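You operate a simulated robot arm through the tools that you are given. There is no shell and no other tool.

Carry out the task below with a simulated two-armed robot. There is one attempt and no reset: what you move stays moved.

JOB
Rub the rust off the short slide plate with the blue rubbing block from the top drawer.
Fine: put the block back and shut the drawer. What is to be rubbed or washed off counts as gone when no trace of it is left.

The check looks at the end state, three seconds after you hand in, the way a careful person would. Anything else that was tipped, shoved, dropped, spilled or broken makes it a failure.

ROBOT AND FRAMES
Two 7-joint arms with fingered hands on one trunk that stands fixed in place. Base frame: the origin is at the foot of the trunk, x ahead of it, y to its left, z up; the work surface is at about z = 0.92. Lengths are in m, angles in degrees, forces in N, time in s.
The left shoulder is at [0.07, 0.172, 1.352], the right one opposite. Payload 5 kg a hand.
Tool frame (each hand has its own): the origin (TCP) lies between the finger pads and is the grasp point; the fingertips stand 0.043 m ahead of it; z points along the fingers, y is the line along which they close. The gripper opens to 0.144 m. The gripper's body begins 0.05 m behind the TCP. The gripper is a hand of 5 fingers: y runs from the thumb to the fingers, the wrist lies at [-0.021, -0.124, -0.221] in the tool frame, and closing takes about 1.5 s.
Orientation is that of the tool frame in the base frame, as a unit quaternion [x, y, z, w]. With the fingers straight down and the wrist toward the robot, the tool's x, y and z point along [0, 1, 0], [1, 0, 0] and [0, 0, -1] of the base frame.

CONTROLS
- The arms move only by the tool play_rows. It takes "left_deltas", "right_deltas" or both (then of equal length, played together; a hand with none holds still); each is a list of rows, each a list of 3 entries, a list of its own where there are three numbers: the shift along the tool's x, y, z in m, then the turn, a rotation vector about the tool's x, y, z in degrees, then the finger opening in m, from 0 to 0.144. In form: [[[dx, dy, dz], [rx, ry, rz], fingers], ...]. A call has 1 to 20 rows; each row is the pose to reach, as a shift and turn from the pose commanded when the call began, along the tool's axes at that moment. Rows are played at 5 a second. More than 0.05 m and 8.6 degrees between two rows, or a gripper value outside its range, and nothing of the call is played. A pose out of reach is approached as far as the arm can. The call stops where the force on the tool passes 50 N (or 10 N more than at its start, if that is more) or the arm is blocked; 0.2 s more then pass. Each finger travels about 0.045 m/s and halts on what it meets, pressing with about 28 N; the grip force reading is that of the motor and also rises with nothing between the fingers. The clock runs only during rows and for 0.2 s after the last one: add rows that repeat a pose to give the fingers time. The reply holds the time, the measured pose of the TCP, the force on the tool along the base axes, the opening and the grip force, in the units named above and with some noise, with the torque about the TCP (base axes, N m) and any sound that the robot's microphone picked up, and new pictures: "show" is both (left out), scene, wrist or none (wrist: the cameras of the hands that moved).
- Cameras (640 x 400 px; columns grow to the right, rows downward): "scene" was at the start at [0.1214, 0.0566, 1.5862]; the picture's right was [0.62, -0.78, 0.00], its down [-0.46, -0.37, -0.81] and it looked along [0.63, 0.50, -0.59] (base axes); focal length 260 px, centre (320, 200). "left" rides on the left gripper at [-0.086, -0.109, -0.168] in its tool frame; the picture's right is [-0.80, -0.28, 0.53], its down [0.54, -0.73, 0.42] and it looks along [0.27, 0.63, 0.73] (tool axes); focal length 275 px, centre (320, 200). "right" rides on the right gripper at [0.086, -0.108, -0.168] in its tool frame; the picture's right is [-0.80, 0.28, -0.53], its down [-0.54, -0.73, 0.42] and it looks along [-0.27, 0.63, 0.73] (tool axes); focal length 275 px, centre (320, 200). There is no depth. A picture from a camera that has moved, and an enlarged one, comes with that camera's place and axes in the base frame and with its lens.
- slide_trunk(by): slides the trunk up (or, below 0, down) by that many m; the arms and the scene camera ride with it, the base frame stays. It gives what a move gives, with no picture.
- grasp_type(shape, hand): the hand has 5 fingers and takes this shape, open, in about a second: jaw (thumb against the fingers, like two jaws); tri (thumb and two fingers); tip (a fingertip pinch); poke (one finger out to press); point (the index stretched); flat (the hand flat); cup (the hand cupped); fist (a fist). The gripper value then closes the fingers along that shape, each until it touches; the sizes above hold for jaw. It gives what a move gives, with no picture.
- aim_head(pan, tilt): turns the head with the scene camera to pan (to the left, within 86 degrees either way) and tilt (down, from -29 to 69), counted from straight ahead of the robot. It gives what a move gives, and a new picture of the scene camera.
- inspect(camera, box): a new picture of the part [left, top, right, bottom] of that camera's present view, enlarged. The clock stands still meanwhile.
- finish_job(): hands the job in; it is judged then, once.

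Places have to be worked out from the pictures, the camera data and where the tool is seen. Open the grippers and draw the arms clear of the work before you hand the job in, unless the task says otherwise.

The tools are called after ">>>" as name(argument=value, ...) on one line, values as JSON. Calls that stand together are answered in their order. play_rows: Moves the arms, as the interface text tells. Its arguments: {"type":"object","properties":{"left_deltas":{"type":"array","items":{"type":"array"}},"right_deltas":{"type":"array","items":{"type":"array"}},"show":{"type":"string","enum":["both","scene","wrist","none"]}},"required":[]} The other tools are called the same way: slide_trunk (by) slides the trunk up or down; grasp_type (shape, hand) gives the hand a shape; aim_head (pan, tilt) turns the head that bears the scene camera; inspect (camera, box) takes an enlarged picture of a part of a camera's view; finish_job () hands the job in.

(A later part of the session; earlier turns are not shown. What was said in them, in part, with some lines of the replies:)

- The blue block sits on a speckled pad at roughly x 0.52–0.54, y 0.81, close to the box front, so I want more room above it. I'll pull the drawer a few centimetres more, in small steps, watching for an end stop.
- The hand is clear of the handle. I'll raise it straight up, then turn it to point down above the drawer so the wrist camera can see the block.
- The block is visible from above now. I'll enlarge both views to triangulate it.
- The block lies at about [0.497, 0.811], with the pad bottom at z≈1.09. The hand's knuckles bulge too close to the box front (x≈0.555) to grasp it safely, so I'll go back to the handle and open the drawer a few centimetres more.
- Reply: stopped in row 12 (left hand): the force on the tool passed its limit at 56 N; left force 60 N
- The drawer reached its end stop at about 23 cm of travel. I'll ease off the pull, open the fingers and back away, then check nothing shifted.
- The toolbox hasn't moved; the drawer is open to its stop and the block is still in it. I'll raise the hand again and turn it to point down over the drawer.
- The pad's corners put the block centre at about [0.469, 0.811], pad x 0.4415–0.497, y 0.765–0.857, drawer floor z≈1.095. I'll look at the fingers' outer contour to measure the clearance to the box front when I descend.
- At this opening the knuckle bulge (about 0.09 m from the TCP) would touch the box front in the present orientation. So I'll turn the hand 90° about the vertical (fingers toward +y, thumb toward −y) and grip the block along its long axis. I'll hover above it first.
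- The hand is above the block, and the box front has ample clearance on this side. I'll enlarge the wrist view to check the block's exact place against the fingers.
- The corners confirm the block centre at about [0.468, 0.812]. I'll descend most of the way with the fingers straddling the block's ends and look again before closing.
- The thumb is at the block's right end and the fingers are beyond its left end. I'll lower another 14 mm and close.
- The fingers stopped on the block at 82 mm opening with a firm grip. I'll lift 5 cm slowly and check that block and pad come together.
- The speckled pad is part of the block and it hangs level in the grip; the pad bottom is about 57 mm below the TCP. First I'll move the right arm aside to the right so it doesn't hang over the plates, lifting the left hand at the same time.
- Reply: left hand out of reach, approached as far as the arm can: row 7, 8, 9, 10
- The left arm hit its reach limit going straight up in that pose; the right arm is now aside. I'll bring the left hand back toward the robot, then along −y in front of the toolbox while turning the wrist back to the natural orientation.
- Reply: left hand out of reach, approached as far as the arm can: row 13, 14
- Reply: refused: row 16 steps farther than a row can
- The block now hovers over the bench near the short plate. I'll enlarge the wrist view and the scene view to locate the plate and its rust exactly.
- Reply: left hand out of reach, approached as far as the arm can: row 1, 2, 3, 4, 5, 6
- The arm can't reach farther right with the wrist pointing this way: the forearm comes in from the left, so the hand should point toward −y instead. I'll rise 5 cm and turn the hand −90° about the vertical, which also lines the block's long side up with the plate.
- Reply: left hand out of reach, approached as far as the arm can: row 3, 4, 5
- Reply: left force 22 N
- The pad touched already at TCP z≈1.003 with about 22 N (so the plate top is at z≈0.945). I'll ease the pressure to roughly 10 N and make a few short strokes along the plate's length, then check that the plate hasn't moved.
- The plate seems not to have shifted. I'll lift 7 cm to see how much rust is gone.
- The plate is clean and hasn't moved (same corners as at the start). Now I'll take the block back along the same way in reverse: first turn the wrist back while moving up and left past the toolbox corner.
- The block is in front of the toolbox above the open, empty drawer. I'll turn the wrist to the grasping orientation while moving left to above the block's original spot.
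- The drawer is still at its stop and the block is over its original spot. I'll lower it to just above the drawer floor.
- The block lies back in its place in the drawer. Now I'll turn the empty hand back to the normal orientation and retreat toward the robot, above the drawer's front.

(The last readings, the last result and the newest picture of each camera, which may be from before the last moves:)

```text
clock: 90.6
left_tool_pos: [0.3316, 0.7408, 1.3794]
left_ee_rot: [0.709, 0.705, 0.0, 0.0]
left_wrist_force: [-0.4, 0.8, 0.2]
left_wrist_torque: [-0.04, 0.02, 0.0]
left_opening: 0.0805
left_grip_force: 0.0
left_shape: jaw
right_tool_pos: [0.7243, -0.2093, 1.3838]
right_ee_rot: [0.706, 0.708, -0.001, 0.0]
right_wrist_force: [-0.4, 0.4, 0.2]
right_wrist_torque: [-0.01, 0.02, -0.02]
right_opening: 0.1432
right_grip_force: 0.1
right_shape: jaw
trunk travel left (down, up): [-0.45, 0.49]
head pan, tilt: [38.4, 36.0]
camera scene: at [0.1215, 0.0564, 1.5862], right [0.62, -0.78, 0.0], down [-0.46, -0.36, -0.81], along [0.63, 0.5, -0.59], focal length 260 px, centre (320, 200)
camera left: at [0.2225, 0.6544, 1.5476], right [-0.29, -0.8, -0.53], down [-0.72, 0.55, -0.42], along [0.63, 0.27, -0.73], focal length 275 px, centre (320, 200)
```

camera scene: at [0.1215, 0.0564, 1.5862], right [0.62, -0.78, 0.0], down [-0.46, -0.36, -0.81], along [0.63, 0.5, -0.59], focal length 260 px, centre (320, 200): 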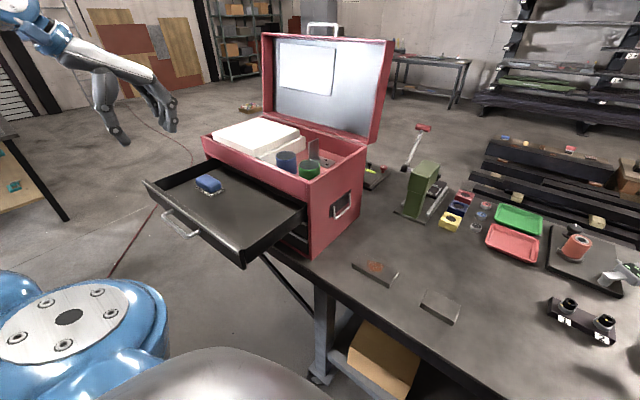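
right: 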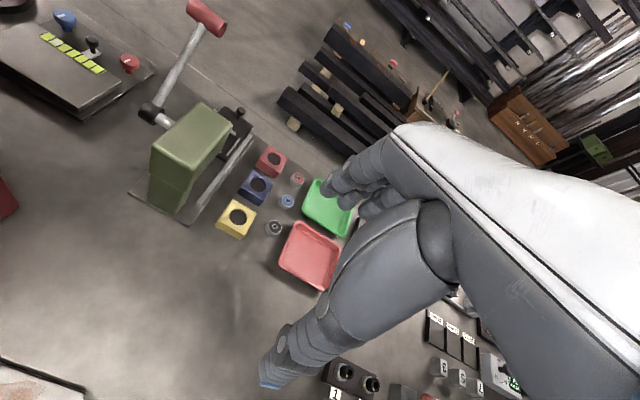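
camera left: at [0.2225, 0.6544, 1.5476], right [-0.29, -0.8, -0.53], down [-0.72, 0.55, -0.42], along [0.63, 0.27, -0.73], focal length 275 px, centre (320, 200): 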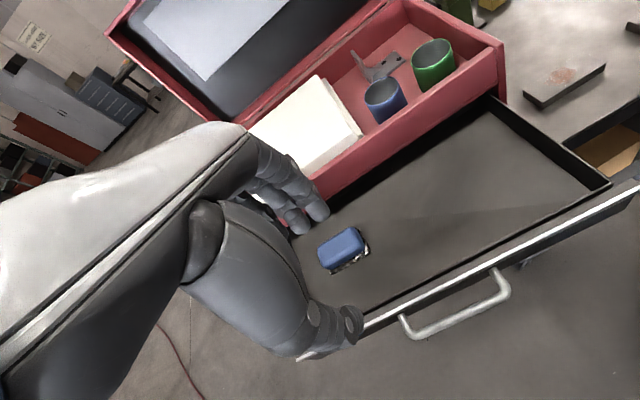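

The block is nicely in place. I'll pitch the hand forward again and go down in front of the handle, keeping clear of it.

>>> play_rows(left_deltas=[[[-0.005, -0.0125, 0.01], [-8, 0, 0], 0.08], [[-0.01, -0.025, 0.02], [-16, 0, 0], 0.07], [[-0.015, -0.0375, 0.03], [-24, 0, 0], 0.07], [[-0.02, -0.05, 0.04], [-32, 0, 0], 0.07], [[-0.025, -0.0625, 0.05], [-40, 0, 0], 0.07], [[-0.03, -0.075, 0.06], [-48, 0, 0], 0.07], [[-0.035, -0.0875, 0.07], [-56, 0, 0], 0.07], [[-0.04, -0.1, 0.08], [-64, 0, 0], 0.07], [[-0.045, -0.1125, 0.09], [-72, 0, 0], 0.07], [[-0.05, -0.125, 0.1], [-80, 0, 0], 0.07], [[-0.05, -0.125, 0.14], [-80, 0, 0], 0.07], [[-0.05, -0.125, 0.18], [-80, 0, 0], 0.07], [[-0.05, -0.125, 0.22], [-80, 0, 0], 0.07], [[-0.05, -0.125, 0.26], [-80, 0, 0], 0.07], [[-0.05, -0.125, 0.26], [-80, 0, 0], 0.07]], show="both")

>>> inspect(camera="left", box=[240, 160, 496, 320])

>>> inspect(camera="scene", box=[60, 150, 252, 280])

```text
clock: 93.8
left_tool_pos: [0.1864, 0.9322, 1.1884]
left_ee_rot: [0.544, 0.54, 0.454, 0.455]
left_wrist_force: [-0.1, -0.1, 0.3]
left_wrist_torque: [-0.02, 0.03, 0.05]
left_opening: 0.0702
left_grip_force: 0.0
left_shape: jaw
left hand out of reach, approached as far as the arm can: row 7, 8, 9, 10, 11, 12, 13, 14, 15
right_tool_pos: [0.7254, -0.2087, 1.385]
right_ee_rot: [0.706, 0.708, 0.0, 0.0]
right_wrist_force: [-0.6, 0.1, -0.1]
right_wrist_torque: [0.0, 0.02, 0.03]
right_opening: 0.1433
right_grip_force: 0.0
right_shape: jaw
trunk travel left (down, up): [-0.45, 0.49]
head pan, tilt: [38.4, 36.0]
camera scene: at [0.1212, 0.0563, 1.5863], right [0.62, -0.78, 0.0], down [-0.46, -0.36, -0.81], along [0.63, 0.5, -0.59], focal length 260 px, centre (320, 200)
camera left: at [0.0028, 0.8465, 1.1108], right [0.47, -0.8, -0.37], down [0.29, 0.54, -0.79], along [0.83, 0.26, 0.49], focal length 275 px, centre (320, 200)
```

scene: 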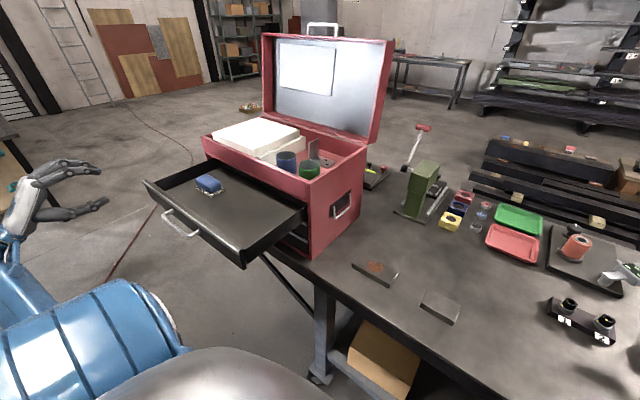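
left: 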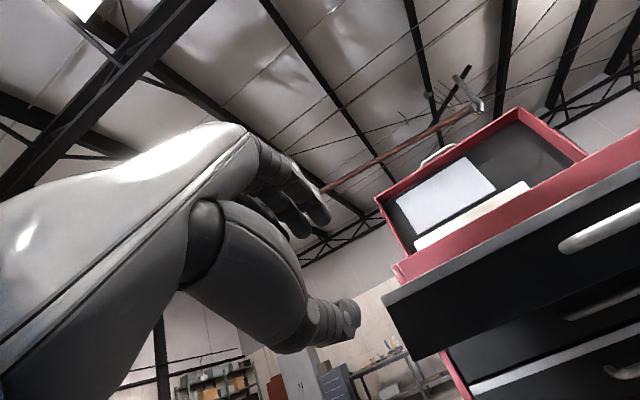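

```text
2.50 times, centred on (368, 240) of left
camera zoom: at [0.0028, 0.8465, 1.1108], right [0.47, -0.8, -0.37], down [0.29, 0.54, -0.79], along [0.83, 0.26, 0.49], focal length 688 px, centre (200, 100)
```

zoom: 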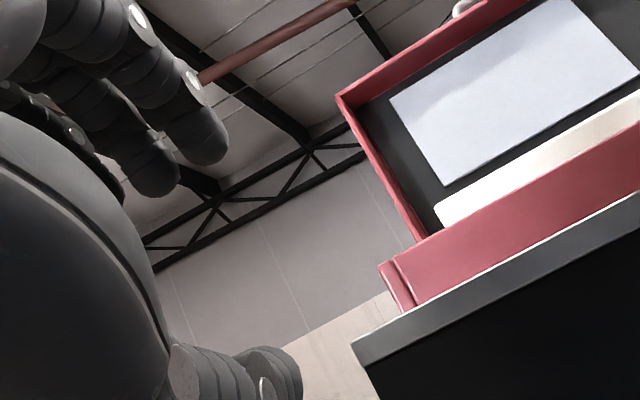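

```text
3.08 times, centred on (156, 215) of scene
camera zoom: at [0.1212, 0.0563, 1.5863], right [0.62, -0.78, 0.0], down [-0.46, -0.36, -0.81], along [0.63, 0.5, -0.59], focal length 802 px, centre (825, 154)
```

zoom: 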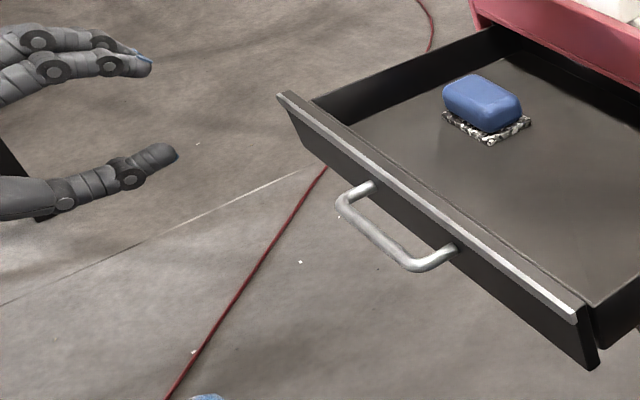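

The arm folded differently this time and stopped at [0.186, 0.932, 1.188], left of the drawer but clear of it. I'll try sliding right toward the handle's y from here, staying in front of the drawer.

>>> play_rows(left_deltas=[[[-0.03, 0, 0], [0, 0, 0], 0.07], [[-0.06, 0, 0], [0, 0, 0], 0.07], [[-0.09, 0, 0], [0, 0, 0], 0.07], [[-0.12, 0, 0], [0, 0, 0], 0.07], [[-0.12, 0, 0], [0, 0, 0], 0.07]], show="scene")

```text
clock: 95.0
left_tool_pos: [0.1664, 0.9146, 1.2315]
left_ee_rot: [0.543, 0.541, 0.454, 0.455]
left_wrist_force: [0.2, -0.5, 0.7]
left_wrist_torque: [0.0, -0.01, 0.02]
left_opening: 0.0702
left_grip_force: 0.0
left_shape: jaw
left hand out of reach, approached as far as the arm can: row 1, 2, 3, 4, 5
right_tool_pos: [0.7253, -0.2109, 1.384]
right_ee_rot: [0.706, 0.708, 0.0, 0.0]
right_wrist_force: [-1.6, -0.3, -0.5]
right_wrist_torque: [0.0, -0.01, -0.05]
right_opening: 0.143
right_grip_force: 0.0
right_shape: jaw
trunk travel left (down, up): [-0.45, 0.49]
head pan, tilt: [38.4, 36.0]
camera scene: at [0.1211, 0.0561, 1.5863], right [0.62, -0.78, 0.0], down [-0.46, -0.36, -0.81], along [0.63, 0.5, -0.59], focal length 260 px, centre (320, 200)
```

scene: 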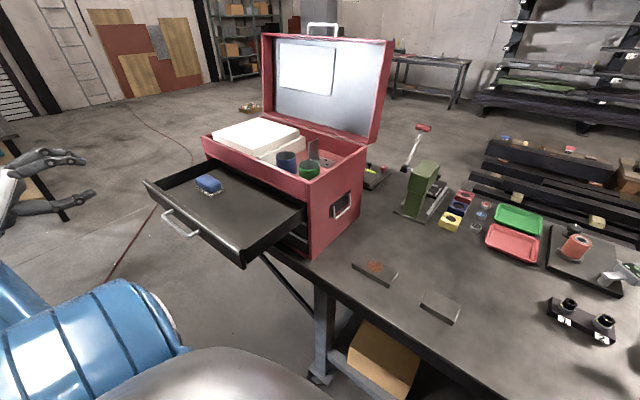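

The arm is near a joint limit out there on the left. I'll back out: unpitch partly while moving up and forward to a comfortable pose, then look at how the arm is folded.

>>> play_rows(left_deltas=[[[-0.02, 0.026, 0.021], [8, 0, 0], 0.07], [[-0.04, 0.051, 0.042], [16, 0, 0], 0.07], [[-0.06, 0.077, 0.063], [24, 0, 0], 0.07], [[-0.08, 0.103, 0.083], [32, 0, 0], 0.07], [[-0.1, 0.128, 0.104], [40, 0, 0], 0.07], [[-0.12, 0.154, 0.125], [40, 0, 0], 0.07], [[-0.12, 0.154, 0.125], [40, 0, 0], 0.07]], show="scene")

```text
clock: 96.6
left_tool_pos: [0.315, 0.7946, 1.3611]
left_ee_rot: [0.665, 0.664, 0.242, 0.242]
left_wrist_force: [0.1, -0.2, 0.3]
left_wrist_torque: [0.01, -0.04, -0.01]
left_opening: 0.0698
left_grip_force: 0.1
left_shape: jaw
right_tool_pos: [0.7249, -0.2097, 1.3845]
right_ee_rot: [0.706, 0.708, 0.0, 0.0]
right_wrist_force: [-0.2, 0.4, -0.4]
right_wrist_torque: [0.0, 0.0, 0.01]
right_opening: 0.143
right_grip_force: 0.0
right_shape: jaw
trunk travel left (down, up): [-0.45, 0.49]
head pan, tilt: [38.4, 36.0]
camera scene: at [0.1208, 0.0571, 1.5862], right [0.62, -0.78, 0.0], down [-0.46, -0.37, -0.81], along [0.63, 0.5, -0.59], focal length 260 px, centre (320, 200)
```

scene: 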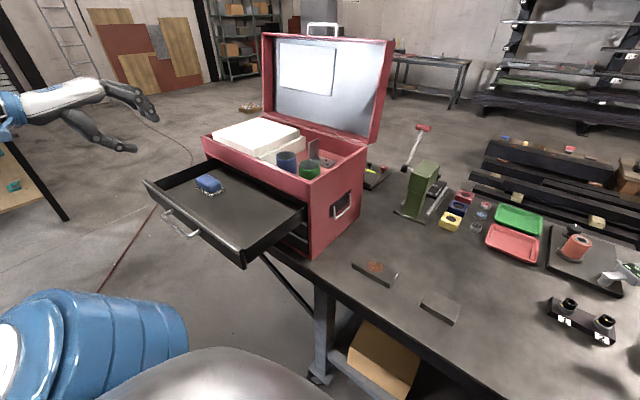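

That pose is reached. I'll turn the head left to see how the left arm is folded.

>>> aim_head(pan=78, tilt=32)

```text
clock: 97.7
left_tool_pos: [0.3153, 0.7951, 1.3614]
left_ee_rot: [0.664, 0.665, 0.243, 0.241]
left_wrist_force: [0.0, -0.2, -0.4]
left_wrist_torque: [0.01, 0.0, -0.01]
left_opening: 0.07
left_grip_force: 0.1
left_shape: jaw
right_tool_pos: [0.7258, -0.2091, 1.3853]
right_ee_rot: [0.706, 0.708, -0.001, 0.0]
right_wrist_force: [-0.5, 0.4, 0.3]
right_wrist_torque: [-0.02, 0.01, 0.03]
right_opening: 0.1433
right_grip_force: 0.1
right_shape: jaw
trunk travel left (down, up): [-0.45, 0.49]
head pan, tilt: [78.0, 32.0]
camera scene: at [0.0713, 0.0897, 1.5924], right [0.98, -0.21, 0.0], down [-0.11, -0.52, -0.85], along [0.18, 0.83, -0.53], focal length 260 px, centre (320, 200)
```

scene: 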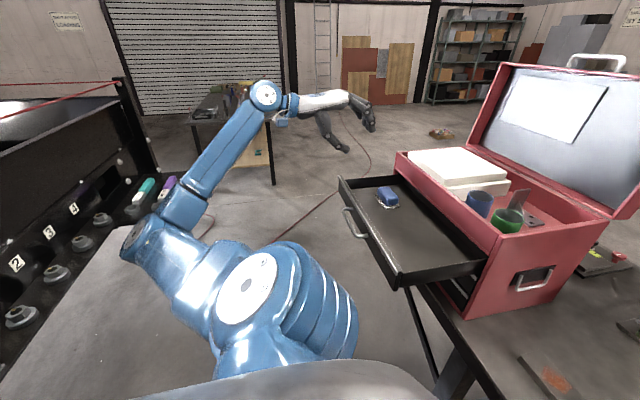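

The elbow points back and left at about z 1.27, away from things. I'll try shifting the hand right to y≈0.70 at this half-pitched orientation, above and in front of the drawer.

>>> play_rows(left_deltas=[[[-0.03, -0.008, 0.002], [0, 0, 0], 0.07], [[-0.06, -0.016, 0.004], [0, 0, 0], 0.07], [[-0.095, -0.0243, 0.0057], [0, 0, 0], 0.07], [[-0.095, -0.0243, 0.0057], [0, 0, 0], 0.07]], show="scene")

```text
clock: 98.7
left_tool_pos: [0.3008, 0.7021, 1.3416]
left_ee_rot: [0.665, 0.663, 0.242, 0.243]
left_wrist_force: [0.6, -0.8, 0.5]
left_wrist_torque: [-0.04, 0.02, -0.03]
left_opening: 0.0702
left_grip_force: 0.0
left_shape: jaw
right_tool_pos: [0.7251, -0.21, 1.3846]
right_ee_rot: [0.707, 0.707, 0.001, 0.0]
right_wrist_force: [-0.7, -0.3, -0.6]
right_wrist_torque: [0.02, -0.01, 0.03]
right_opening: 0.1433
right_grip_force: 0.2
right_shape: jaw
trunk travel left (down, up): [-0.45, 0.49]
head pan, tilt: [78.0, 32.0]
camera scene: at [0.0715, 0.0902, 1.5924], right [0.98, -0.21, 0.0], down [-0.11, -0.52, -0.85], along [0.18, 0.83, -0.53], focal length 260 px, centre (320, 200)
```

scene: 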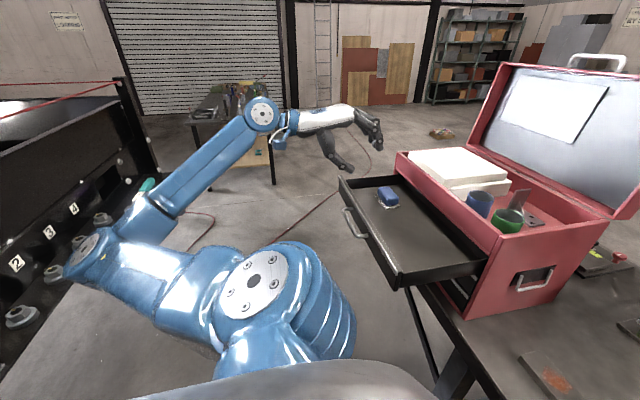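

That worked; the elbow swings back freely with room around it. Now I'll try pitching the rest of the way (to −80°) while easing back to x≈0.235, z≈1.28, still above and in front of the drawer.

>>> play_rows(left_deltas=[[[-0.002, -0.0175, 0.001], [-8, 0, 0], 0.07], [[-0.005, -0.035, 0.002], [-16, 0, 0], 0.07], [[-0.007, -0.0525, 0.003], [-24, 0, 0], 0.07], [[-0.01, -0.07, 0.004], [-32, 0, 0], 0.07], [[-0.012, -0.0876, 0.0048], [-40, 0, 0], 0.07], [[-0.012, -0.0876, 0.0048], [-40, 0, 0], 0.07]], show="scene")

```text
clock: 100.1
left_tool_pos: [0.233, 0.7879, 1.411]
left_ee_rot: [0.542, 0.54, 0.455, 0.456]
left_wrist_force: [-0.4, -0.1, 0.7]
left_wrist_torque: [-0.02, 0.0, 0.0]
left_opening: 0.0701
left_grip_force: 0.0
left_shape: jaw
left hand out of reach, approached as far as the arm can: row 1, 2, 3, 4, 5, 6
right_tool_pos: [0.7244, -0.2105, 1.3859]
right_ee_rot: [0.706, 0.708, 0.0, 0.0]
right_wrist_force: [-0.1, 0.0, -0.6]
right_wrist_torque: [0.0, -0.05, -0.02]
right_opening: 0.1432
right_grip_force: 0.1
right_shape: jaw
trunk travel left (down, up): [-0.45, 0.49]
head pan, tilt: [78.0, 32.0]
camera scene: at [0.0701, 0.0892, 1.5925], right [0.98, -0.21, 0.0], down [-0.11, -0.52, -0.85], along [0.18, 0.83, -0.53], focal length 260 px, centre (320, 200)
```

scene: 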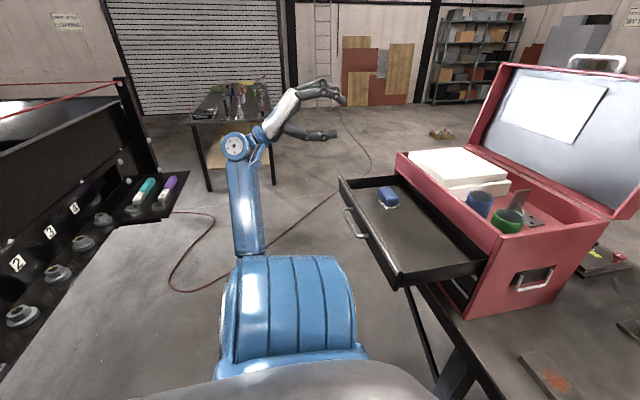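

The arm has now refolded with the elbow low, like at the beginning, at pitch −80°. I'll try lowering and shifting right toward the handle's y.

>>> play_rows(left_deltas=[[[-0.022, -0.027, 0.005], [0, 0, 0], 0.07], [[-0.045, -0.054, 0.0095], [0, 0, 0], 0.07], [[-0.068, -0.081, 0.014], [0, 0, 0], 0.07], [[-0.09, -0.108, 0.019], [0, 0, 0], 0.07], [[-0.09, -0.108, 0.019], [0, 0, 0], 0.07]], show="scene")

```text
clock: 101.3
left_tool_pos: [0.2346, 0.7876, 1.4106]
left_ee_rot: [0.543, 0.541, 0.454, 0.454]
left_wrist_force: [0.3, 0.3, 0.1]
left_wrist_torque: [-0.03, -0.01, 0.0]
left_opening: 0.0702
left_grip_force: 0.0
left_shape: jaw
left hand out of reach, approached as far as the arm can: row 1, 2, 3, 4, 5
right_tool_pos: [0.7249, -0.2098, 1.3838]
right_ee_rot: [0.706, 0.708, 0.0, 0.0]
right_wrist_force: [-0.5, -0.4, -0.1]
right_wrist_torque: [-0.02, 0.0, -0.02]
right_opening: 0.1433
right_grip_force: 0.0
right_shape: jaw
trunk travel left (down, up): [-0.45, 0.49]
head pan, tilt: [78.0, 32.0]
camera scene: at [0.0711, 0.0896, 1.5924], right [0.98, -0.21, 0.0], down [-0.11, -0.52, -0.85], along [0.18, 0.83, -0.53], focal length 260 px, centre (320, 200)
```

scene: 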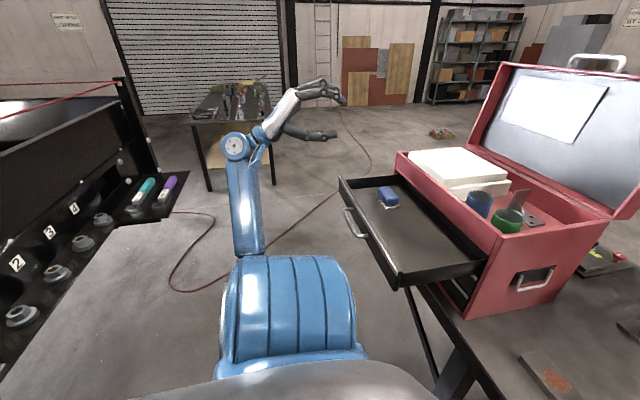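

That local pose is a dead end for the solver. I'll bring the hand back to roughly its starting pose (pointing down in front of the box top, well above the drawer), to see whether the arm refolds like at the start.

>>> play_rows(left_deltas=[[[-0.0128, 0.0022, 0.0184], [8, 0, 0], 0.07], [[-0.0256, 0.0044, 0.0368], [16, 0, 0], 0.07], [[-0.0384, 0.0066, 0.0552], [24, 0, 0], 0.07], [[-0.0512, 0.0088, 0.0736], [32, 0, 0], 0.07], [[-0.064, 0.011, 0.092], [40, 0, 0], 0.07], [[-0.0768, 0.0132, 0.1104], [48, 0, 0], 0.07], [[-0.0896, 0.0154, 0.1288], [56, 0, 0], 0.07], [[-0.1024, 0.0176, 0.1472], [64, 0, 0], 0.07], [[-0.1152, 0.0198, 0.1656], [72, 0, 0], 0.07], [[-0.128, 0.0223, 0.184], [80, 0, 0], 0.07], [[-0.128, 0.0223, 0.184], [80, 0, 0], 0.07]], show="scene")

```text
clock: 103.7
left_tool_pos: [0.4215, 0.6584, 1.3982]
left_ee_rot: [0.707, 0.707, -0.001, 0.001]
left_wrist_force: [-0.1, 0.1, -0.1]
left_wrist_torque: [-0.02, -0.03, -0.02]
left_opening: 0.07
left_grip_force: 0.2
left_shape: jaw
right_tool_pos: [0.7246, -0.2097, 1.3833]
right_ee_rot: [0.706, 0.708, -0.001, -0.001]
right_wrist_force: [-0.3, 0.0, -0.4]
right_wrist_torque: [-0.03, -0.01, -0.03]
right_opening: 0.1432
right_grip_force: 0.0
right_shape: jaw
trunk travel left (down, up): [-0.45, 0.49]
head pan, tilt: [78.0, 32.0]
camera scene: at [0.07, 0.0901, 1.5924], right [0.98, -0.21, 0.0], down [-0.11, -0.52, -0.85], along [0.18, 0.83, -0.53], focal length 260 px, centre (320, 200)
```

scene: 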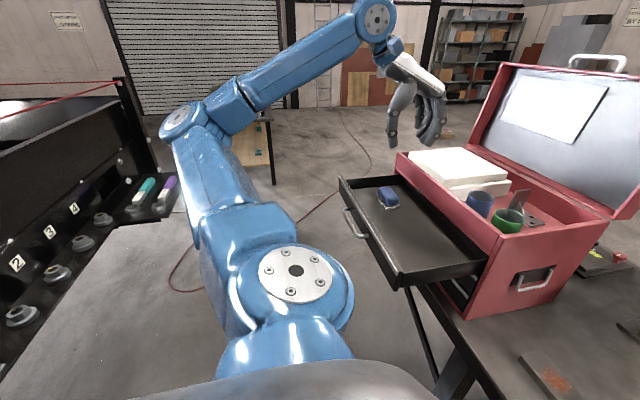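

The arm folds too differently here for the old approach, so I'll use another way to shut the drawer: with the hand pointing down and turned +90° (the comfortable pose from the grasp), I can push the handle with the side of the closed index finger. First I'll turn to that orientation above the drawer's front.

>>> play_rows(left_deltas=[[[0.0045, -0.011, 0.0073], [0, 0, -8.2], 0.06], [[0.009, -0.022, 0.0146], [0, 0, -16.4], 0.05], [[0.0135, -0.033, 0.022], [0, 0, -24.6], 0.04], [[0.018, -0.044, 0.029], [0, 0, -32.8], 0.03], [[0.0225, -0.055, 0.0365], [0, 0, -41], 0.02], [[0.027, -0.066, 0.044], [0, 0, -49.2], 0.01], [[0.0315, -0.077, 0.051], [0, 0, -57.4], 0.0], [[0.036, -0.088, 0.0583], [0, 0, -65.6], 0.0], [[0.0405, -0.099, 0.0656], [0, 0, -73.8], 0.0], [[0.045, -0.11, 0.073], [0, 0, -82], 0.0], [[0.05, -0.12, 0.08], [0, 0, -90], 0.0], [[0.05, -0.12, 0.08], [0, 0, -90], 0.0]], show="both")

```text
clock: 106.3
left_tool_pos: [0.3023, 0.7078, 1.3189]
left_ee_rot: [0.0, 1.0, 0.0, 0.0]
left_wrist_force: [-0.3, -1.0, -0.3]
left_wrist_torque: [0.0, 0.01, -0.03]
left_opening: 0.0001
left_grip_force: 28.3
left_shape: jaw
right_tool_pos: [0.7248, -0.2106, 1.3851]
right_ee_rot: [0.706, 0.708, 0.001, 0.0]
right_wrist_force: [-0.6, -0.1, -0.4]
right_wrist_torque: [0.04, 0.0, -0.04]
right_opening: 0.1433
right_grip_force: 0.1
right_shape: jaw
trunk travel left (down, up): [-0.45, 0.49]
head pan, tilt: [78.0, 32.0]
camera scene: at [0.0711, 0.0898, 1.5924], right [0.98, -0.21, 0.0], down [-0.11, -0.52, -0.85], along [0.18, 0.83, -0.53], focal length 260 px, centre (320, 200)
camera left: at [0.3882, 0.5994, 1.4873], right [0.8, -0.28, -0.53], down [-0.54, -0.73, -0.42], along [-0.27, 0.63, -0.73], focal length 275 px, centre (320, 200)
```

scene: 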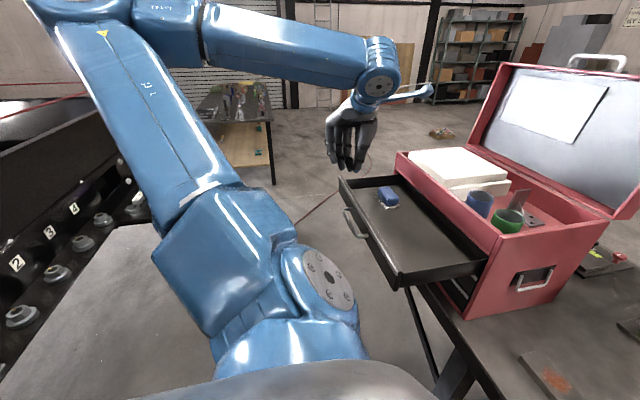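
left: 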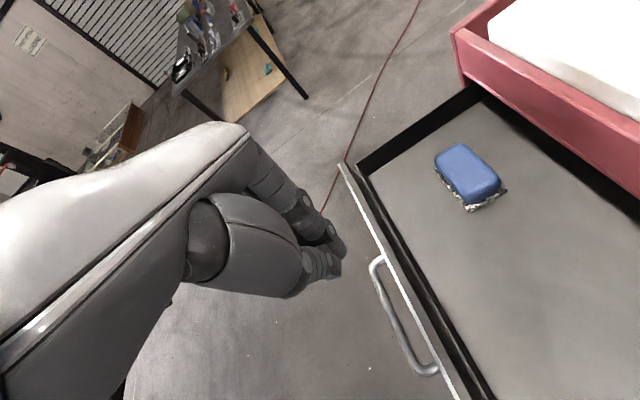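

The handle bar reads at x≈0.297, y 0.62–0.76, as expected. I'll back the closed hand to x≈0.22 and lower it in front of the handle, stopping with the fingers beside the bar's height.

>>> play_rows(left_deltas=[[[0.03, -0.006, 0], [0, 0, 0], 0.0], [[0.06, -0.012, 0], [0, 0, 0], 0.0], [[0.08, -0.018, 0.01], [0, 0, 0], 0.0], [[0.08, -0.018, 0.045], [0, 0, 0], 0.0], [[0.08, -0.018, 0.08], [0, 0, 0], 0.0], [[0.08, -0.018, 0.115], [0, 0, 0], 0.0], [[0.08, -0.018, 0.15], [0, 0, 0], 0.0], [[0.08, -0.018, 0.18], [0, 0, 0], 0.0], [[0.08, -0.018, 0.203], [0, 0, 0], 0.0], [[0.08, -0.018, 0.203], [0, 0, 0], 0.0]], show="both")

```text
clock: 108.5
left_tool_pos: [0.2263, 0.6976, 1.1153]
left_ee_rot: [0.001, 1.0, 0.0, -0.001]
left_wrist_force: [-0.3, 0.0, 0.5]
left_wrist_torque: [-0.02, 0.03, -0.01]
left_opening: 0.0
left_grip_force: 28.3
left_shape: jaw
left hand out of reach, approached as far as the arm can: row 7, 8, 9, 10
right_tool_pos: [0.7249, -0.2105, 1.3859]
right_ee_rot: [0.706, 0.708, 0.0, -0.001]
right_wrist_force: [-0.5, -0.8, -0.1]
right_wrist_torque: [-0.01, -0.01, 0.0]
right_opening: 0.1432
right_grip_force: 0.0
right_shape: jaw
trunk travel left (down, up): [-0.45, 0.49]
head pan, tilt: [78.0, 32.0]
camera scene: at [0.0711, 0.0894, 1.5924], right [0.98, -0.21, 0.0], down [-0.11, -0.52, -0.85], along [0.18, 0.83, -0.53], focal length 260 px, centre (320, 200)
camera left: at [0.3126, 0.5895, 1.284], right [0.8, -0.29, -0.53], down [-0.54, -0.73, -0.42], along [-0.27, 0.63, -0.73], focal length 275 px, centre (320, 200)
```

scene: 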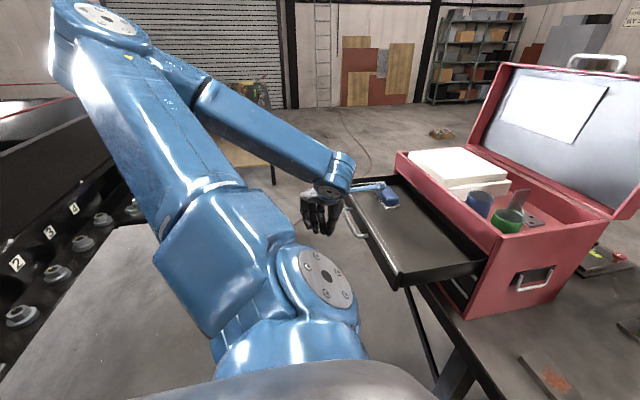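
left: 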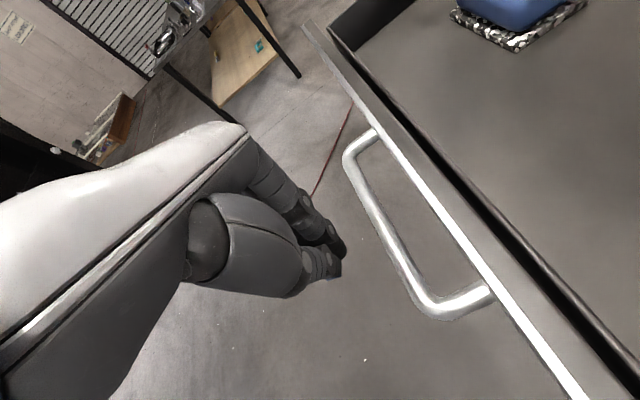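

The closed hand is in front of the handle. The blue lever on the wrist will pass above the tray later, so I'll check its height before pushing.

>>> inspect(camera="scene", box=[280, 130, 440, 260])

>>> aim_head(pan=50, tilt=30)

```text
3.08 times, centred on (360, 195) of scene
camera zoom: at [0.0711, 0.0894, 1.5924], right [0.98, -0.21, 0.0], down [-0.11, -0.52, -0.85], along [0.18, 0.83, -0.53], focal length 802 px, centre (197, 215)
```

zoom: 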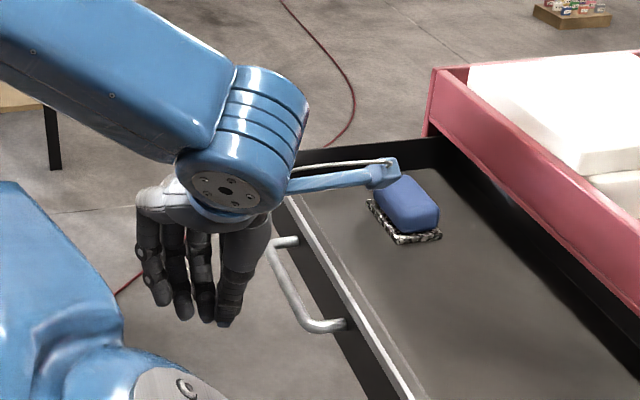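

```text
clock: 109.4
left_tool_pos: [0.2257, 0.6987, 1.1157]
left_ee_rot: [0.001, 1.0, -0.001, 0.001]
left_wrist_force: [0.5, 0.6, 0.3]
left_wrist_torque: [0.0, -0.01, -0.03]
left_opening: 0.0
left_grip_force: 27.7
left_shape: jaw
right_tool_pos: [0.7259, -0.2107, 1.3839]
right_ee_rot: [0.706, 0.708, -0.001, 0.0]
right_wrist_force: [0.2, 0.7, -0.1]
right_wrist_torque: [0.0, -0.01, 0.0]
right_opening: 0.1433
right_grip_force: 0.0
right_shape: jaw
trunk travel left (down, up): [-0.45, 0.49]
head pan, tilt: [50.0, 30.0]
camera scene: at [0.1108, 0.0715, 1.5955], right [0.77, -0.64, 0.0], down [-0.32, -0.38, -0.87], along [0.56, 0.66, -0.5], focal length 260 px, centre (320, 200)
```

scene: 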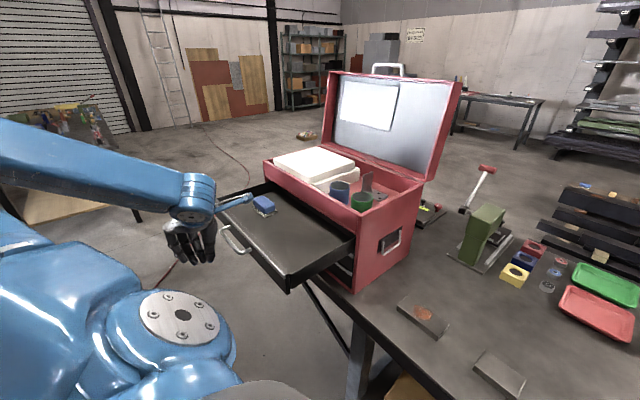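

Triangulated, the lever tip is at z≈1.34, well above the tray and cups. I'll raise the hand 1 cm and push gently forward until the index finger's side meets the handle bar.

>>> play_rows(left_deltas=[[[0, 0, -0.008], [0, 0, 0], 0.0], [[-0.015, -0.003, -0.008], [0, 0, 0], 0.0], [[-0.03, -0.006, -0.008], [0, 0, 0], 0.0], [[-0.042, -0.008, -0.008], [0, 0, 0], 0.0], [[-0.054, -0.008, -0.008], [0, 0, 0], 0.0], [[-0.066, -0.008, -0.008], [0, 0, 0], 0.0], [[-0.078, -0.008, -0.008], [0, 0, 0], 0.0], [[-0.078, -0.008, -0.008], [0, 0, 0], 0.0]], show="both")

>>> inspect(camera="scene", box=[150, 160, 390, 310])

```text
clock: 111.2
left_tool_pos: [0.3057, 0.6896, 1.1237]
left_ee_rot: [0.001, 1.0, 0.001, 0.001]
left_wrist_force: [-0.9, -0.1, -0.8]
left_wrist_torque: [-0.03, -0.01, 0.0]
left_opening: 0.0
left_grip_force: 27.7
left_shape: jaw
right_tool_pos: [0.7254, -0.2103, 1.3855]
right_ee_rot: [0.706, 0.708, 0.001, 0.0]
right_wrist_force: [-0.7, -0.6, 0.1]
right_wrist_torque: [0.01, 0.02, 0.02]
right_opening: 0.1432
right_grip_force: 0.0
right_shape: jaw
trunk travel left (down, up): [-0.45, 0.49]
head pan, tilt: [50.0, 30.0]
camera scene: at [0.1105, 0.0713, 1.5956], right [0.77, -0.64, 0.0], down [-0.32, -0.38, -0.87], along [0.56, 0.66, -0.5], focal length 260 px, centre (320, 200)
camera left: at [0.3903, 0.581, 1.2919], right [0.8, -0.28, -0.53], down [-0.54, -0.72, -0.42], along [-0.27, 0.63, -0.73], focal length 275 px, centre (320, 200)
```

scene: 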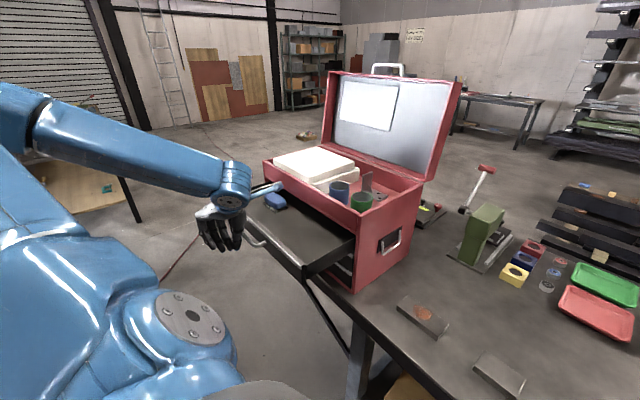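
left: 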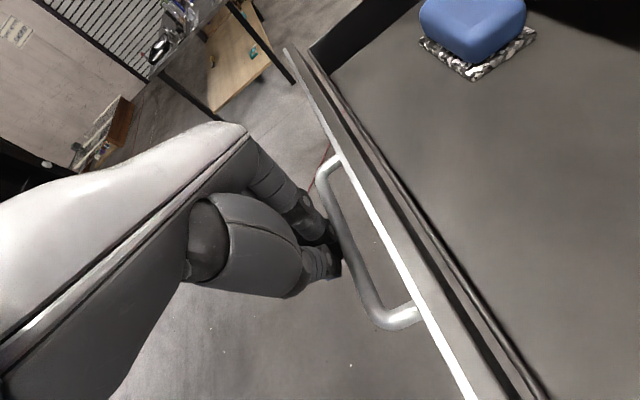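

```text
2.67 times, centred on (270, 235) of scene
camera zoom: at [0.1105, 0.0713, 1.5956], right [0.77, -0.64, 0.0], down [-0.32, -0.38, -0.87], along [0.56, 0.66, -0.5], focal length 695 px, centre (453, 107)
```

zoom: 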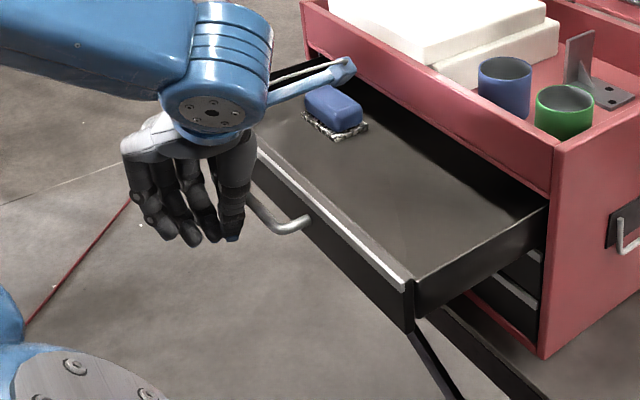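

The finger is on the bar and the drawer is gliding in with little force; the block stays put. I'll continue pushing at a gentle pace.

>>> play_rows(left_deltas=[[[-0.012, 0, 0], [0, 0, 0], 0.0], [[-0.024, 0, 0], [0, 0, 0], 0.0], [[-0.036, 0, 0], [0, 0, 0], 0.0], [[-0.048, 0, 0], [0, 0, 0], 0.0], [[-0.06, 0, 0], [0, 0, 0], 0.0], [[-0.072, 0, 0], [0, 0, 0], 0.0], [[-0.084, 0, 0], [0, 0, 0], 0.0], [[-0.096, 0, 0], [0, 0, 0], 0.0], [[-0.108, 0, 0], [0, 0, 0], 0.0], [[-0.12, 0, 0], [0, 0, 0], 0.0], [[-0.132, 0, 0], [0, 0, 0], 0.0], [[-0.132, 0, 0], [0, 0, 0], 0.0]], show="both")

>>> inspect(camera="scene", box=[180, 130, 420, 280])

```text
clock: 113.8
left_tool_pos: [0.436, 0.6896, 1.124]
left_ee_rot: [0.002, 1.0, -0.001, 0.0]
left_wrist_force: [0.7, -0.4, 0.7]
left_wrist_torque: [0.02, -0.02, -0.02]
left_opening: 0.0001
left_grip_force: 28.2
left_shape: jaw
right_tool_pos: [0.7245, -0.21, 1.3844]
right_ee_rot: [0.706, 0.708, 0.0, 0.0]
right_wrist_force: [0.2, 0.3, 0.0]
right_wrist_torque: [0.01, -0.01, -0.02]
right_opening: 0.143
right_grip_force: 0.1
right_shape: jaw
trunk travel left (down, up): [-0.45, 0.49]
head pan, tilt: [50.0, 30.0]
camera scene: at [0.1105, 0.0712, 1.5956], right [0.77, -0.64, 0.0], down [-0.32, -0.38, -0.87], along [0.56, 0.66, -0.5], focal length 260 px, centre (320, 200)
camera left: at [0.5217, 0.5809, 1.2926], right [0.8, -0.29, -0.53], down [-0.54, -0.72, -0.42], along [-0.27, 0.63, -0.73], focal length 275 px, centre (320, 200)
```

scene: 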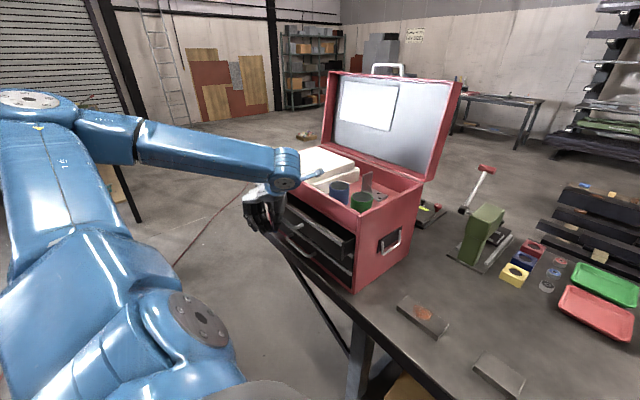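
left: 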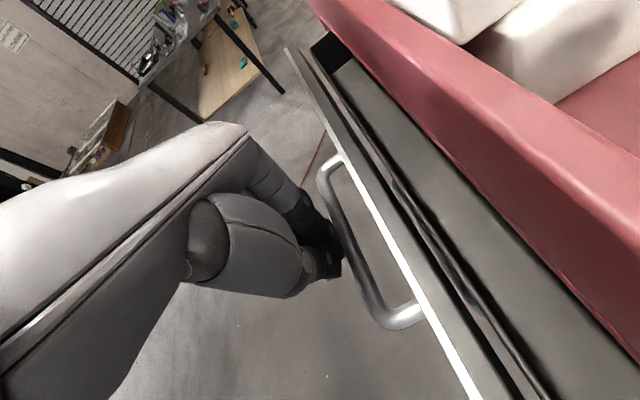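

```text
2.67 times, centred on (300, 205) of scene
camera zoom: at [0.1105, 0.0712, 1.5956], right [0.77, -0.64, 0.0], down [-0.32, -0.38, -0.87], along [0.56, 0.66, -0.5], focal length 695 px, centre (373, 187)
```

zoom: 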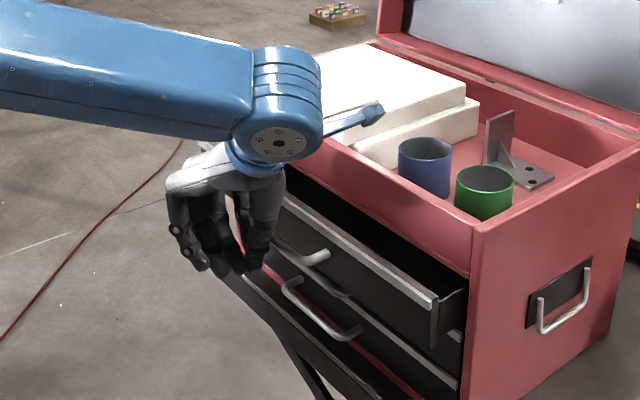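

The drawer is about two-thirds shut and the lever is well above the tray. I'll push another 5 cm gently.

>>> play_rows(left_deltas=[[[-0.01, 0, 0], [0, 0, 0], 0.0], [[-0.02, 0, 0], [0, 0, 0], 0.0], [[-0.03, 0, 0], [0, 0, 0], 0.0], [[-0.04, 0, 0], [0, 0, 0], 0.0], [[-0.05, 0, 0], [0, 0, 0], 0.0], [[-0.05, 0, 0], [0, 0, 0], 0.0]], show="both")

>>> inspect(camera="scene", box=[220, 150, 420, 280])

```text
clock: 115.2
left_tool_pos: [0.4866, 0.6913, 1.1237]
left_ee_rot: [0.001, 1.0, 0.0, 0.001]
left_wrist_force: [0.0, 0.8, 0.1]
left_wrist_torque: [0.03, -0.02, 0.01]
left_opening: 0.0
left_grip_force: 28.2
left_shape: jaw
right_tool_pos: [0.7248, -0.2089, 1.3847]
right_ee_rot: [0.706, 0.708, 0.0, 0.0]
right_wrist_force: [-0.9, -0.1, 0.2]
right_wrist_torque: [-0.04, 0.0, 0.01]
right_opening: 0.1431
right_grip_force: 0.0
right_shape: jaw
trunk travel left (down, up): [-0.45, 0.49]
head pan, tilt: [50.0, 30.0]
camera scene: at [0.1104, 0.0713, 1.5956], right [0.77, -0.64, 0.0], down [-0.32, -0.38, -0.87], along [0.56, 0.66, -0.5], focal length 260 px, centre (320, 200)
camera left: at [0.5722, 0.5813, 1.2919], right [0.8, -0.28, -0.53], down [-0.54, -0.72, -0.42], along [-0.27, 0.63, -0.73], focal length 275 px, centre (320, 200)
```

scene: 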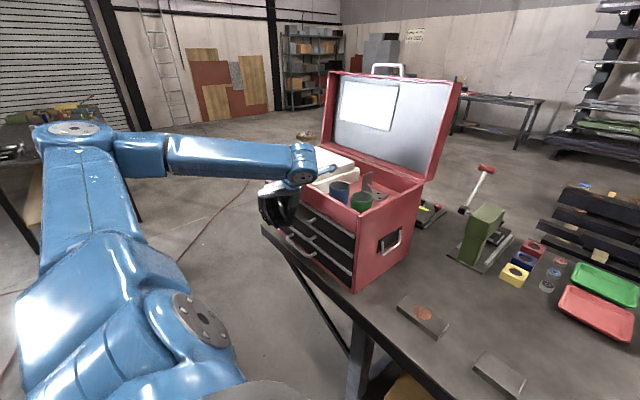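
left: 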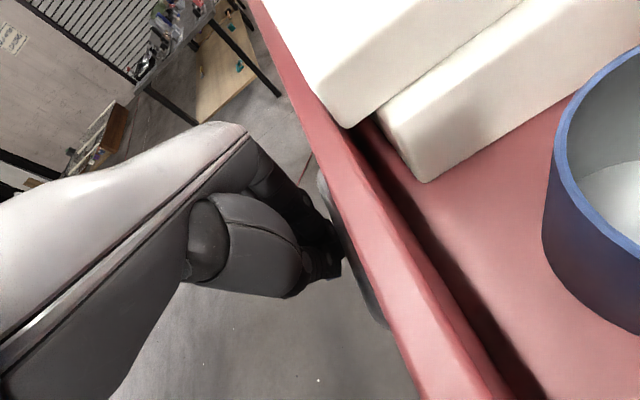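

```text
3.08 times, centred on (320, 215) of scene
camera zoom: at [0.1104, 0.0713, 1.5956], right [0.77, -0.64, 0.0], down [-0.32, -0.38, -0.87], along [0.56, 0.66, -0.5], focal length 802 px, centre (320, 154)
```

zoom: 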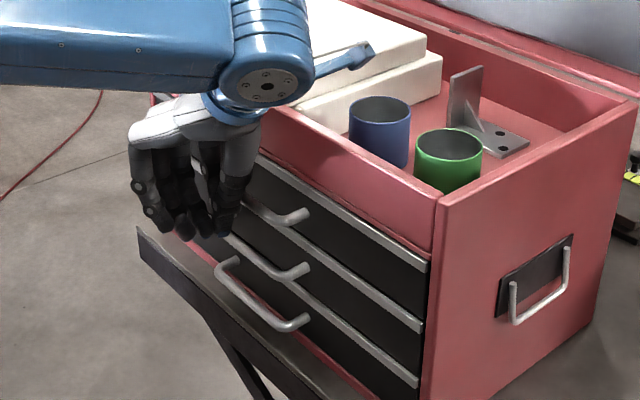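

The drawer is nearly flush. I'll push the last millimetres in 3 mm steps until the force shows it has seated.

>>> play_rows(left_deltas=[[[-0.003, 0, 0], [0, 0, 0], 0.0], [[-0.006, 0, 0], [0, 0, 0], 0.0], [[-0.009, 0, 0], [0, 0, 0], 0.0], [[-0.012, 0, 0], [0, 0, 0], 0.0], [[-0.012, 0, 0], [0, 0, 0], 0.0]], show="none")

>>> inspect(camera="scene", box=[260, 180, 388, 260])

```text
clock: 116.4
left_tool_pos: [0.4938, 0.6905, 1.125]
left_ee_rot: [0.001, 1.0, 0.0, -0.002]
left_wrist_force: [-28.5, -2.2, -3.5]
left_wrist_torque: [-0.07, 0.3, 0.36]
left_opening: 0.0
left_grip_force: 28.0
left_shape: jaw
right_tool_pos: [0.7213, -0.2092, 1.3866]
right_ee_rot: [0.706, 0.708, 0.001, 0.001]
right_wrist_force: [0.3, -0.2, 0.4]
right_wrist_torque: [0.03, -0.01, -0.06]
right_opening: 0.1433
right_grip_force: 0.0
right_shape: jaw
trunk travel left (down, up): [-0.45, 0.49]
head pan, tilt: [50.0, 30.0]
```

```text
5.00 times, centred on (324, 220) of scene
camera zoom: at [0.106, 0.0718, 1.5958], right [0.77, -0.64, 0.0], down [-0.32, -0.38, -0.87], along [0.56, 0.66, -0.5], focal length 1303 px, centre (300, 100)
```

zoom: 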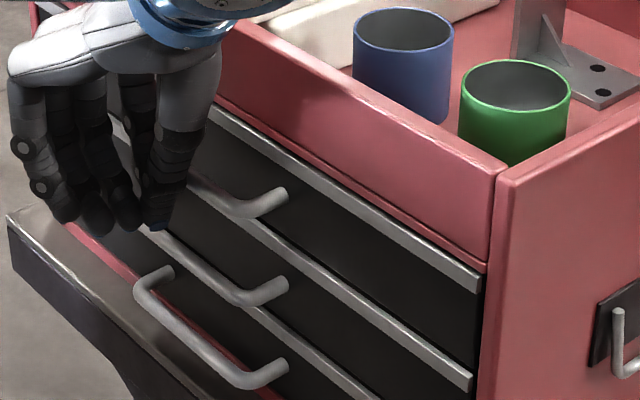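

The force rose to 28 N at x≈0.494, so the drawer is fully shut. I'll back straight off from the handle and check that it stays closed.

>>> play_rows(left_deltas=[[[0.008, 0, 0], [0, 0, 0], 0.0], [[0.025, 0, 0], [0, 0, 0], 0.0], [[0.05, 0, 0], [0, 0, 0], 0.0], [[0.08, 0, 0], [0, 0, 0], 0.0], [[0.12, 0, 0], [0, 0, 0], 0.0], [[0.12, 0, -0.04], [0, 0, 0], 0.0], [[0.12, 0, -0.08], [0, 0, 0], 0.0], [[0.12, 0, -0.12], [0, 0, 0], 0.0], [[0.12, 0, -0.15], [0, 0, 0], 0.0], [[0.12, 0, -0.15], [0, 0, 0], 0.02]], show="scene")

>>> inspect(camera="scene", box=[230, 140, 430, 300])

```text
clock: 118.6
left_tool_pos: [0.379, 0.6901, 1.2742]
left_ee_rot: [0.0, 1.0, 0.0, 0.0]
left_wrist_force: [0.6, 0.5, 0.6]
left_wrist_torque: [-0.03, -0.02, -0.03]
left_opening: 0.0191
left_grip_force: 0.0
left_shape: jaw
right_tool_pos: [0.7268, -0.2103, 1.3844]
right_ee_rot: [0.707, 0.707, 0.0, 0.0]
right_wrist_force: [-0.3, -0.3, -0.9]
right_wrist_torque: [-0.04, 0.03, 0.01]
right_opening: 0.1431
right_grip_force: 0.1
right_shape: jaw
trunk travel left (down, up): [-0.45, 0.49]
head pan, tilt: [50.0, 30.0]
camera scene: at [0.1114, 0.0719, 1.5955], right [0.77, -0.64, 0.0], down [-0.32, -0.38, -0.87], along [0.56, 0.66, -0.5], focal length 260 px, centre (320, 200)
```

scene: 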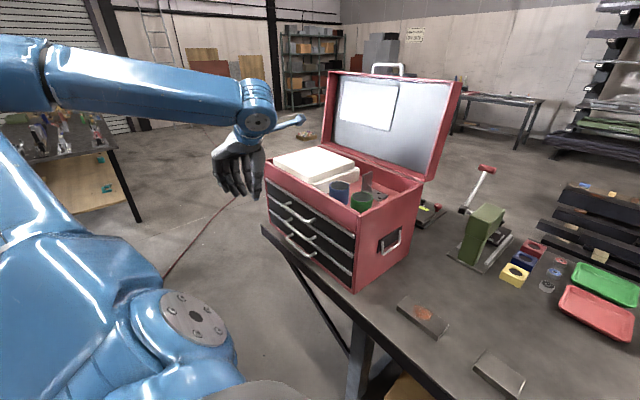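

```text
2.50 times, centred on (330, 220) of scene
camera zoom: at [0.1114, 0.0719, 1.5955], right [0.77, -0.64, 0.0], down [-0.32, -0.38, -0.87], along [0.56, 0.66, -0.5], focal length 651 px, centre (295, 150)
```

zoom: 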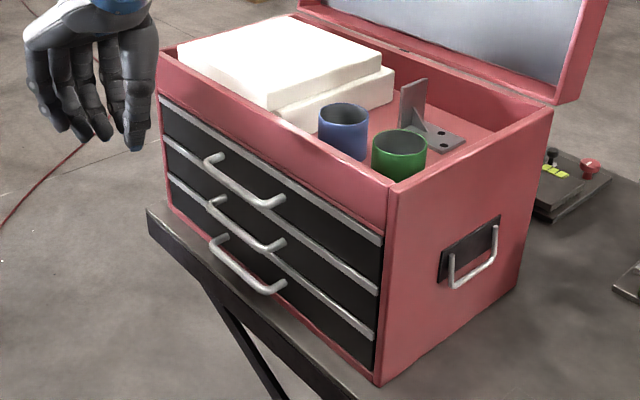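

The drawer is flush with the others and the tray items are undisturbed. I'll open the left hand, draw it back and up, and turn the head to its original view for comparison.

>>> play_rows(left_deltas=[[[0.02, 0.01, -0.01], [0, 0, 0], 0.05], [[0.05, 0.02, -0.02], [0, 0, 0], 0.09], [[0.08, 0.03, -0.035], [0, 0, 0], 0.12], [[0.08, 0.03, -0.035], [0, 0, 0], 0.14], [[0.08, 0.03, -0.035], [0, 0, 0], 0.14], [[0.08, 0.03, -0.035], [0, 0, 0], 0.14]], show="none")

>>> aim_head(pan=38.4, tilt=36.0)

>>> inspect(camera="scene", box=[330, 240, 490, 340])

>>> inspect(camera="scene", box=[200, 130, 400, 255])

>>> inspect(camera="scene", box=[410, 280, 474, 330])

```text
clock: 120.0
left_tool_pos: [0.2972, 0.7199, 1.3087]
left_ee_rot: [0.001, 1.0, 0.001, 0.0]
left_wrist_force: [0.9, 0.6, -0.1]
left_wrist_torque: [0.0, -0.02, -0.06]
left_opening: 0.1383
left_grip_force: 0.0
left_shape: jaw
right_tool_pos: [0.7244, -0.21, 1.3843]
right_ee_rot: [0.707, 0.707, 0.0, -0.001]
right_wrist_force: [-0.1, 0.6, 0.1]
right_wrist_torque: [0.01, 0.02, -0.02]
right_opening: 0.1431
right_grip_force: 0.1
right_shape: jaw
trunk travel left (down, up): [-0.45, 0.49]
head pan, tilt: [50.0, 30.0]
```

```text
clock: 120.7
left_tool_pos: [0.2975, 0.72, 1.3087]
left_ee_rot: [0.001, 1.0, 0.0, 0.0]
left_wrist_force: [0.8, -0.9, -0.2]
left_wrist_torque: [0.0, 0.01, 0.03]
left_opening: 0.1396
left_grip_force: 0.1
left_shape: jaw
right_tool_pos: [0.7246, -0.2097, 1.3841]
right_ee_rot: [0.707, 0.708, 0.0, -0.001]
right_wrist_force: [0.0, 0.4, 0.1]
right_wrist_torque: [0.02, 0.05, 0.02]
right_opening: 0.1434
right_grip_force: 0.1
right_shape: jaw
trunk travel left (down, up): [-0.45, 0.49]
head pan, tilt: [38.4, 36.0]
camera scene: at [0.1212, 0.0564, 1.5863], right [0.62, -0.78, 0.0], down [-0.46, -0.37, -0.81], along [0.63, 0.5, -0.59], focal length 260 px, centre (320, 200)
```

scene: 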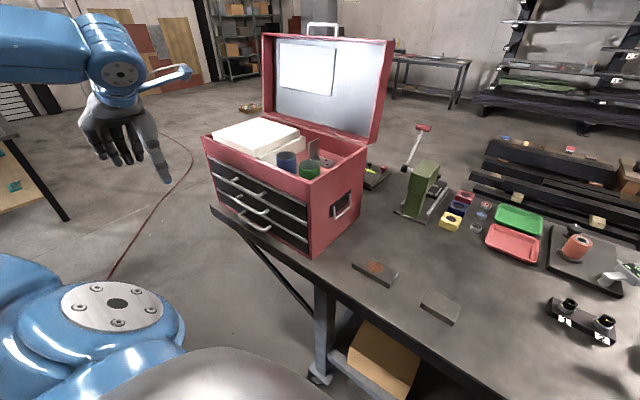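

```text
4.00 times, centred on (410, 290) of scene
camera zoom: at [0.1212, 0.0564, 1.5863], right [0.62, -0.78, 0.0], down [-0.46, -0.37, -0.81], along [0.63, 0.5, -0.59], focal length 1042 px, centre (-40, -160)
```

zoom: 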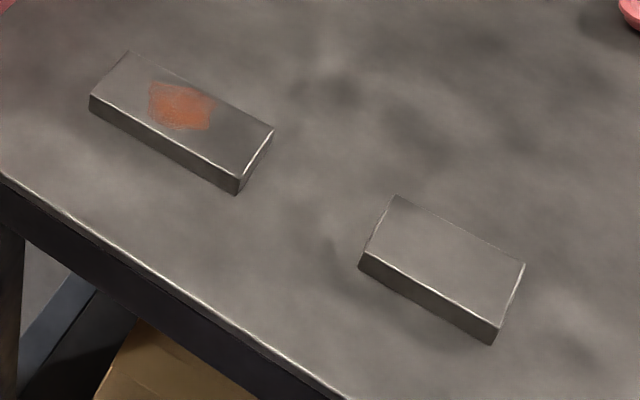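

```text
3.20 times, centred on (300, 192) of scene
camera zoom: at [0.1212, 0.0564, 1.5863], right [0.62, -0.78, 0.0], down [-0.46, -0.37, -0.81], along [0.63, 0.5, -0.59], focal length 834 px, centre (384, 224)
```

zoom: 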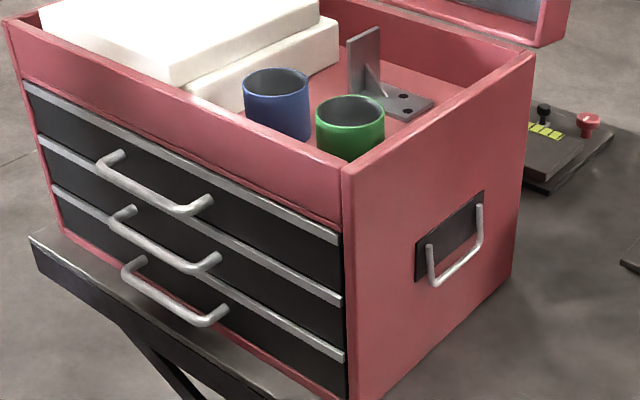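

```text
8.00 times, centred on (442, 305) of scene
camera zoom: at [0.1212, 0.0564, 1.5863], right [0.62, -0.78, 0.0], down [-0.46, -0.37, -0.81], along [0.63, 0.5, -0.59], focal length 2084 px, centre (-656, -640)
```

zoom: 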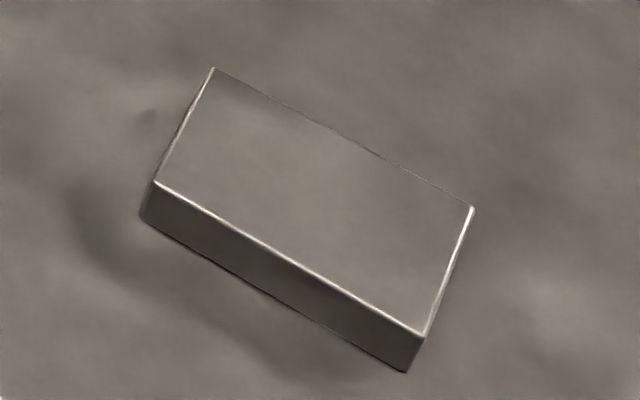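

Everything matches the opening view. The top drawer is flush, the toolbox and tray items are in place, the long plate is untouched, and the short plate is clean and unshifted to within about 2 mm. Both hands are open and clear, so I hand the job in.

>>> finish_job()

```text
The job is handed in.
```

The rust is off the short slide plate, the blue rubbing block is back in the top drawer, and the drawer is shut. I handed the job in; no verdict has come back.

- **Short plate:** close-up views after the last pass show no rust on it. It sits within about 2 mm of where it started.
- **Block:** I set it down at its original spot before shutting the drawer. I haven't seen inside since.
- **Drawer:** it is level with the other two and stayed shut after I let go of the handle. I opened it to its end stop once while making room for the hand, with a peak force of about 60 N. The toolbox did not move.
- **Surroundings:** compared with the opening view, the toolbox, the things in its tray and the long plate look unchanged.
- **Arms:** both grippers are open and clear of the work. I moved the right arm aside to free the space over the plates, and it is still there.
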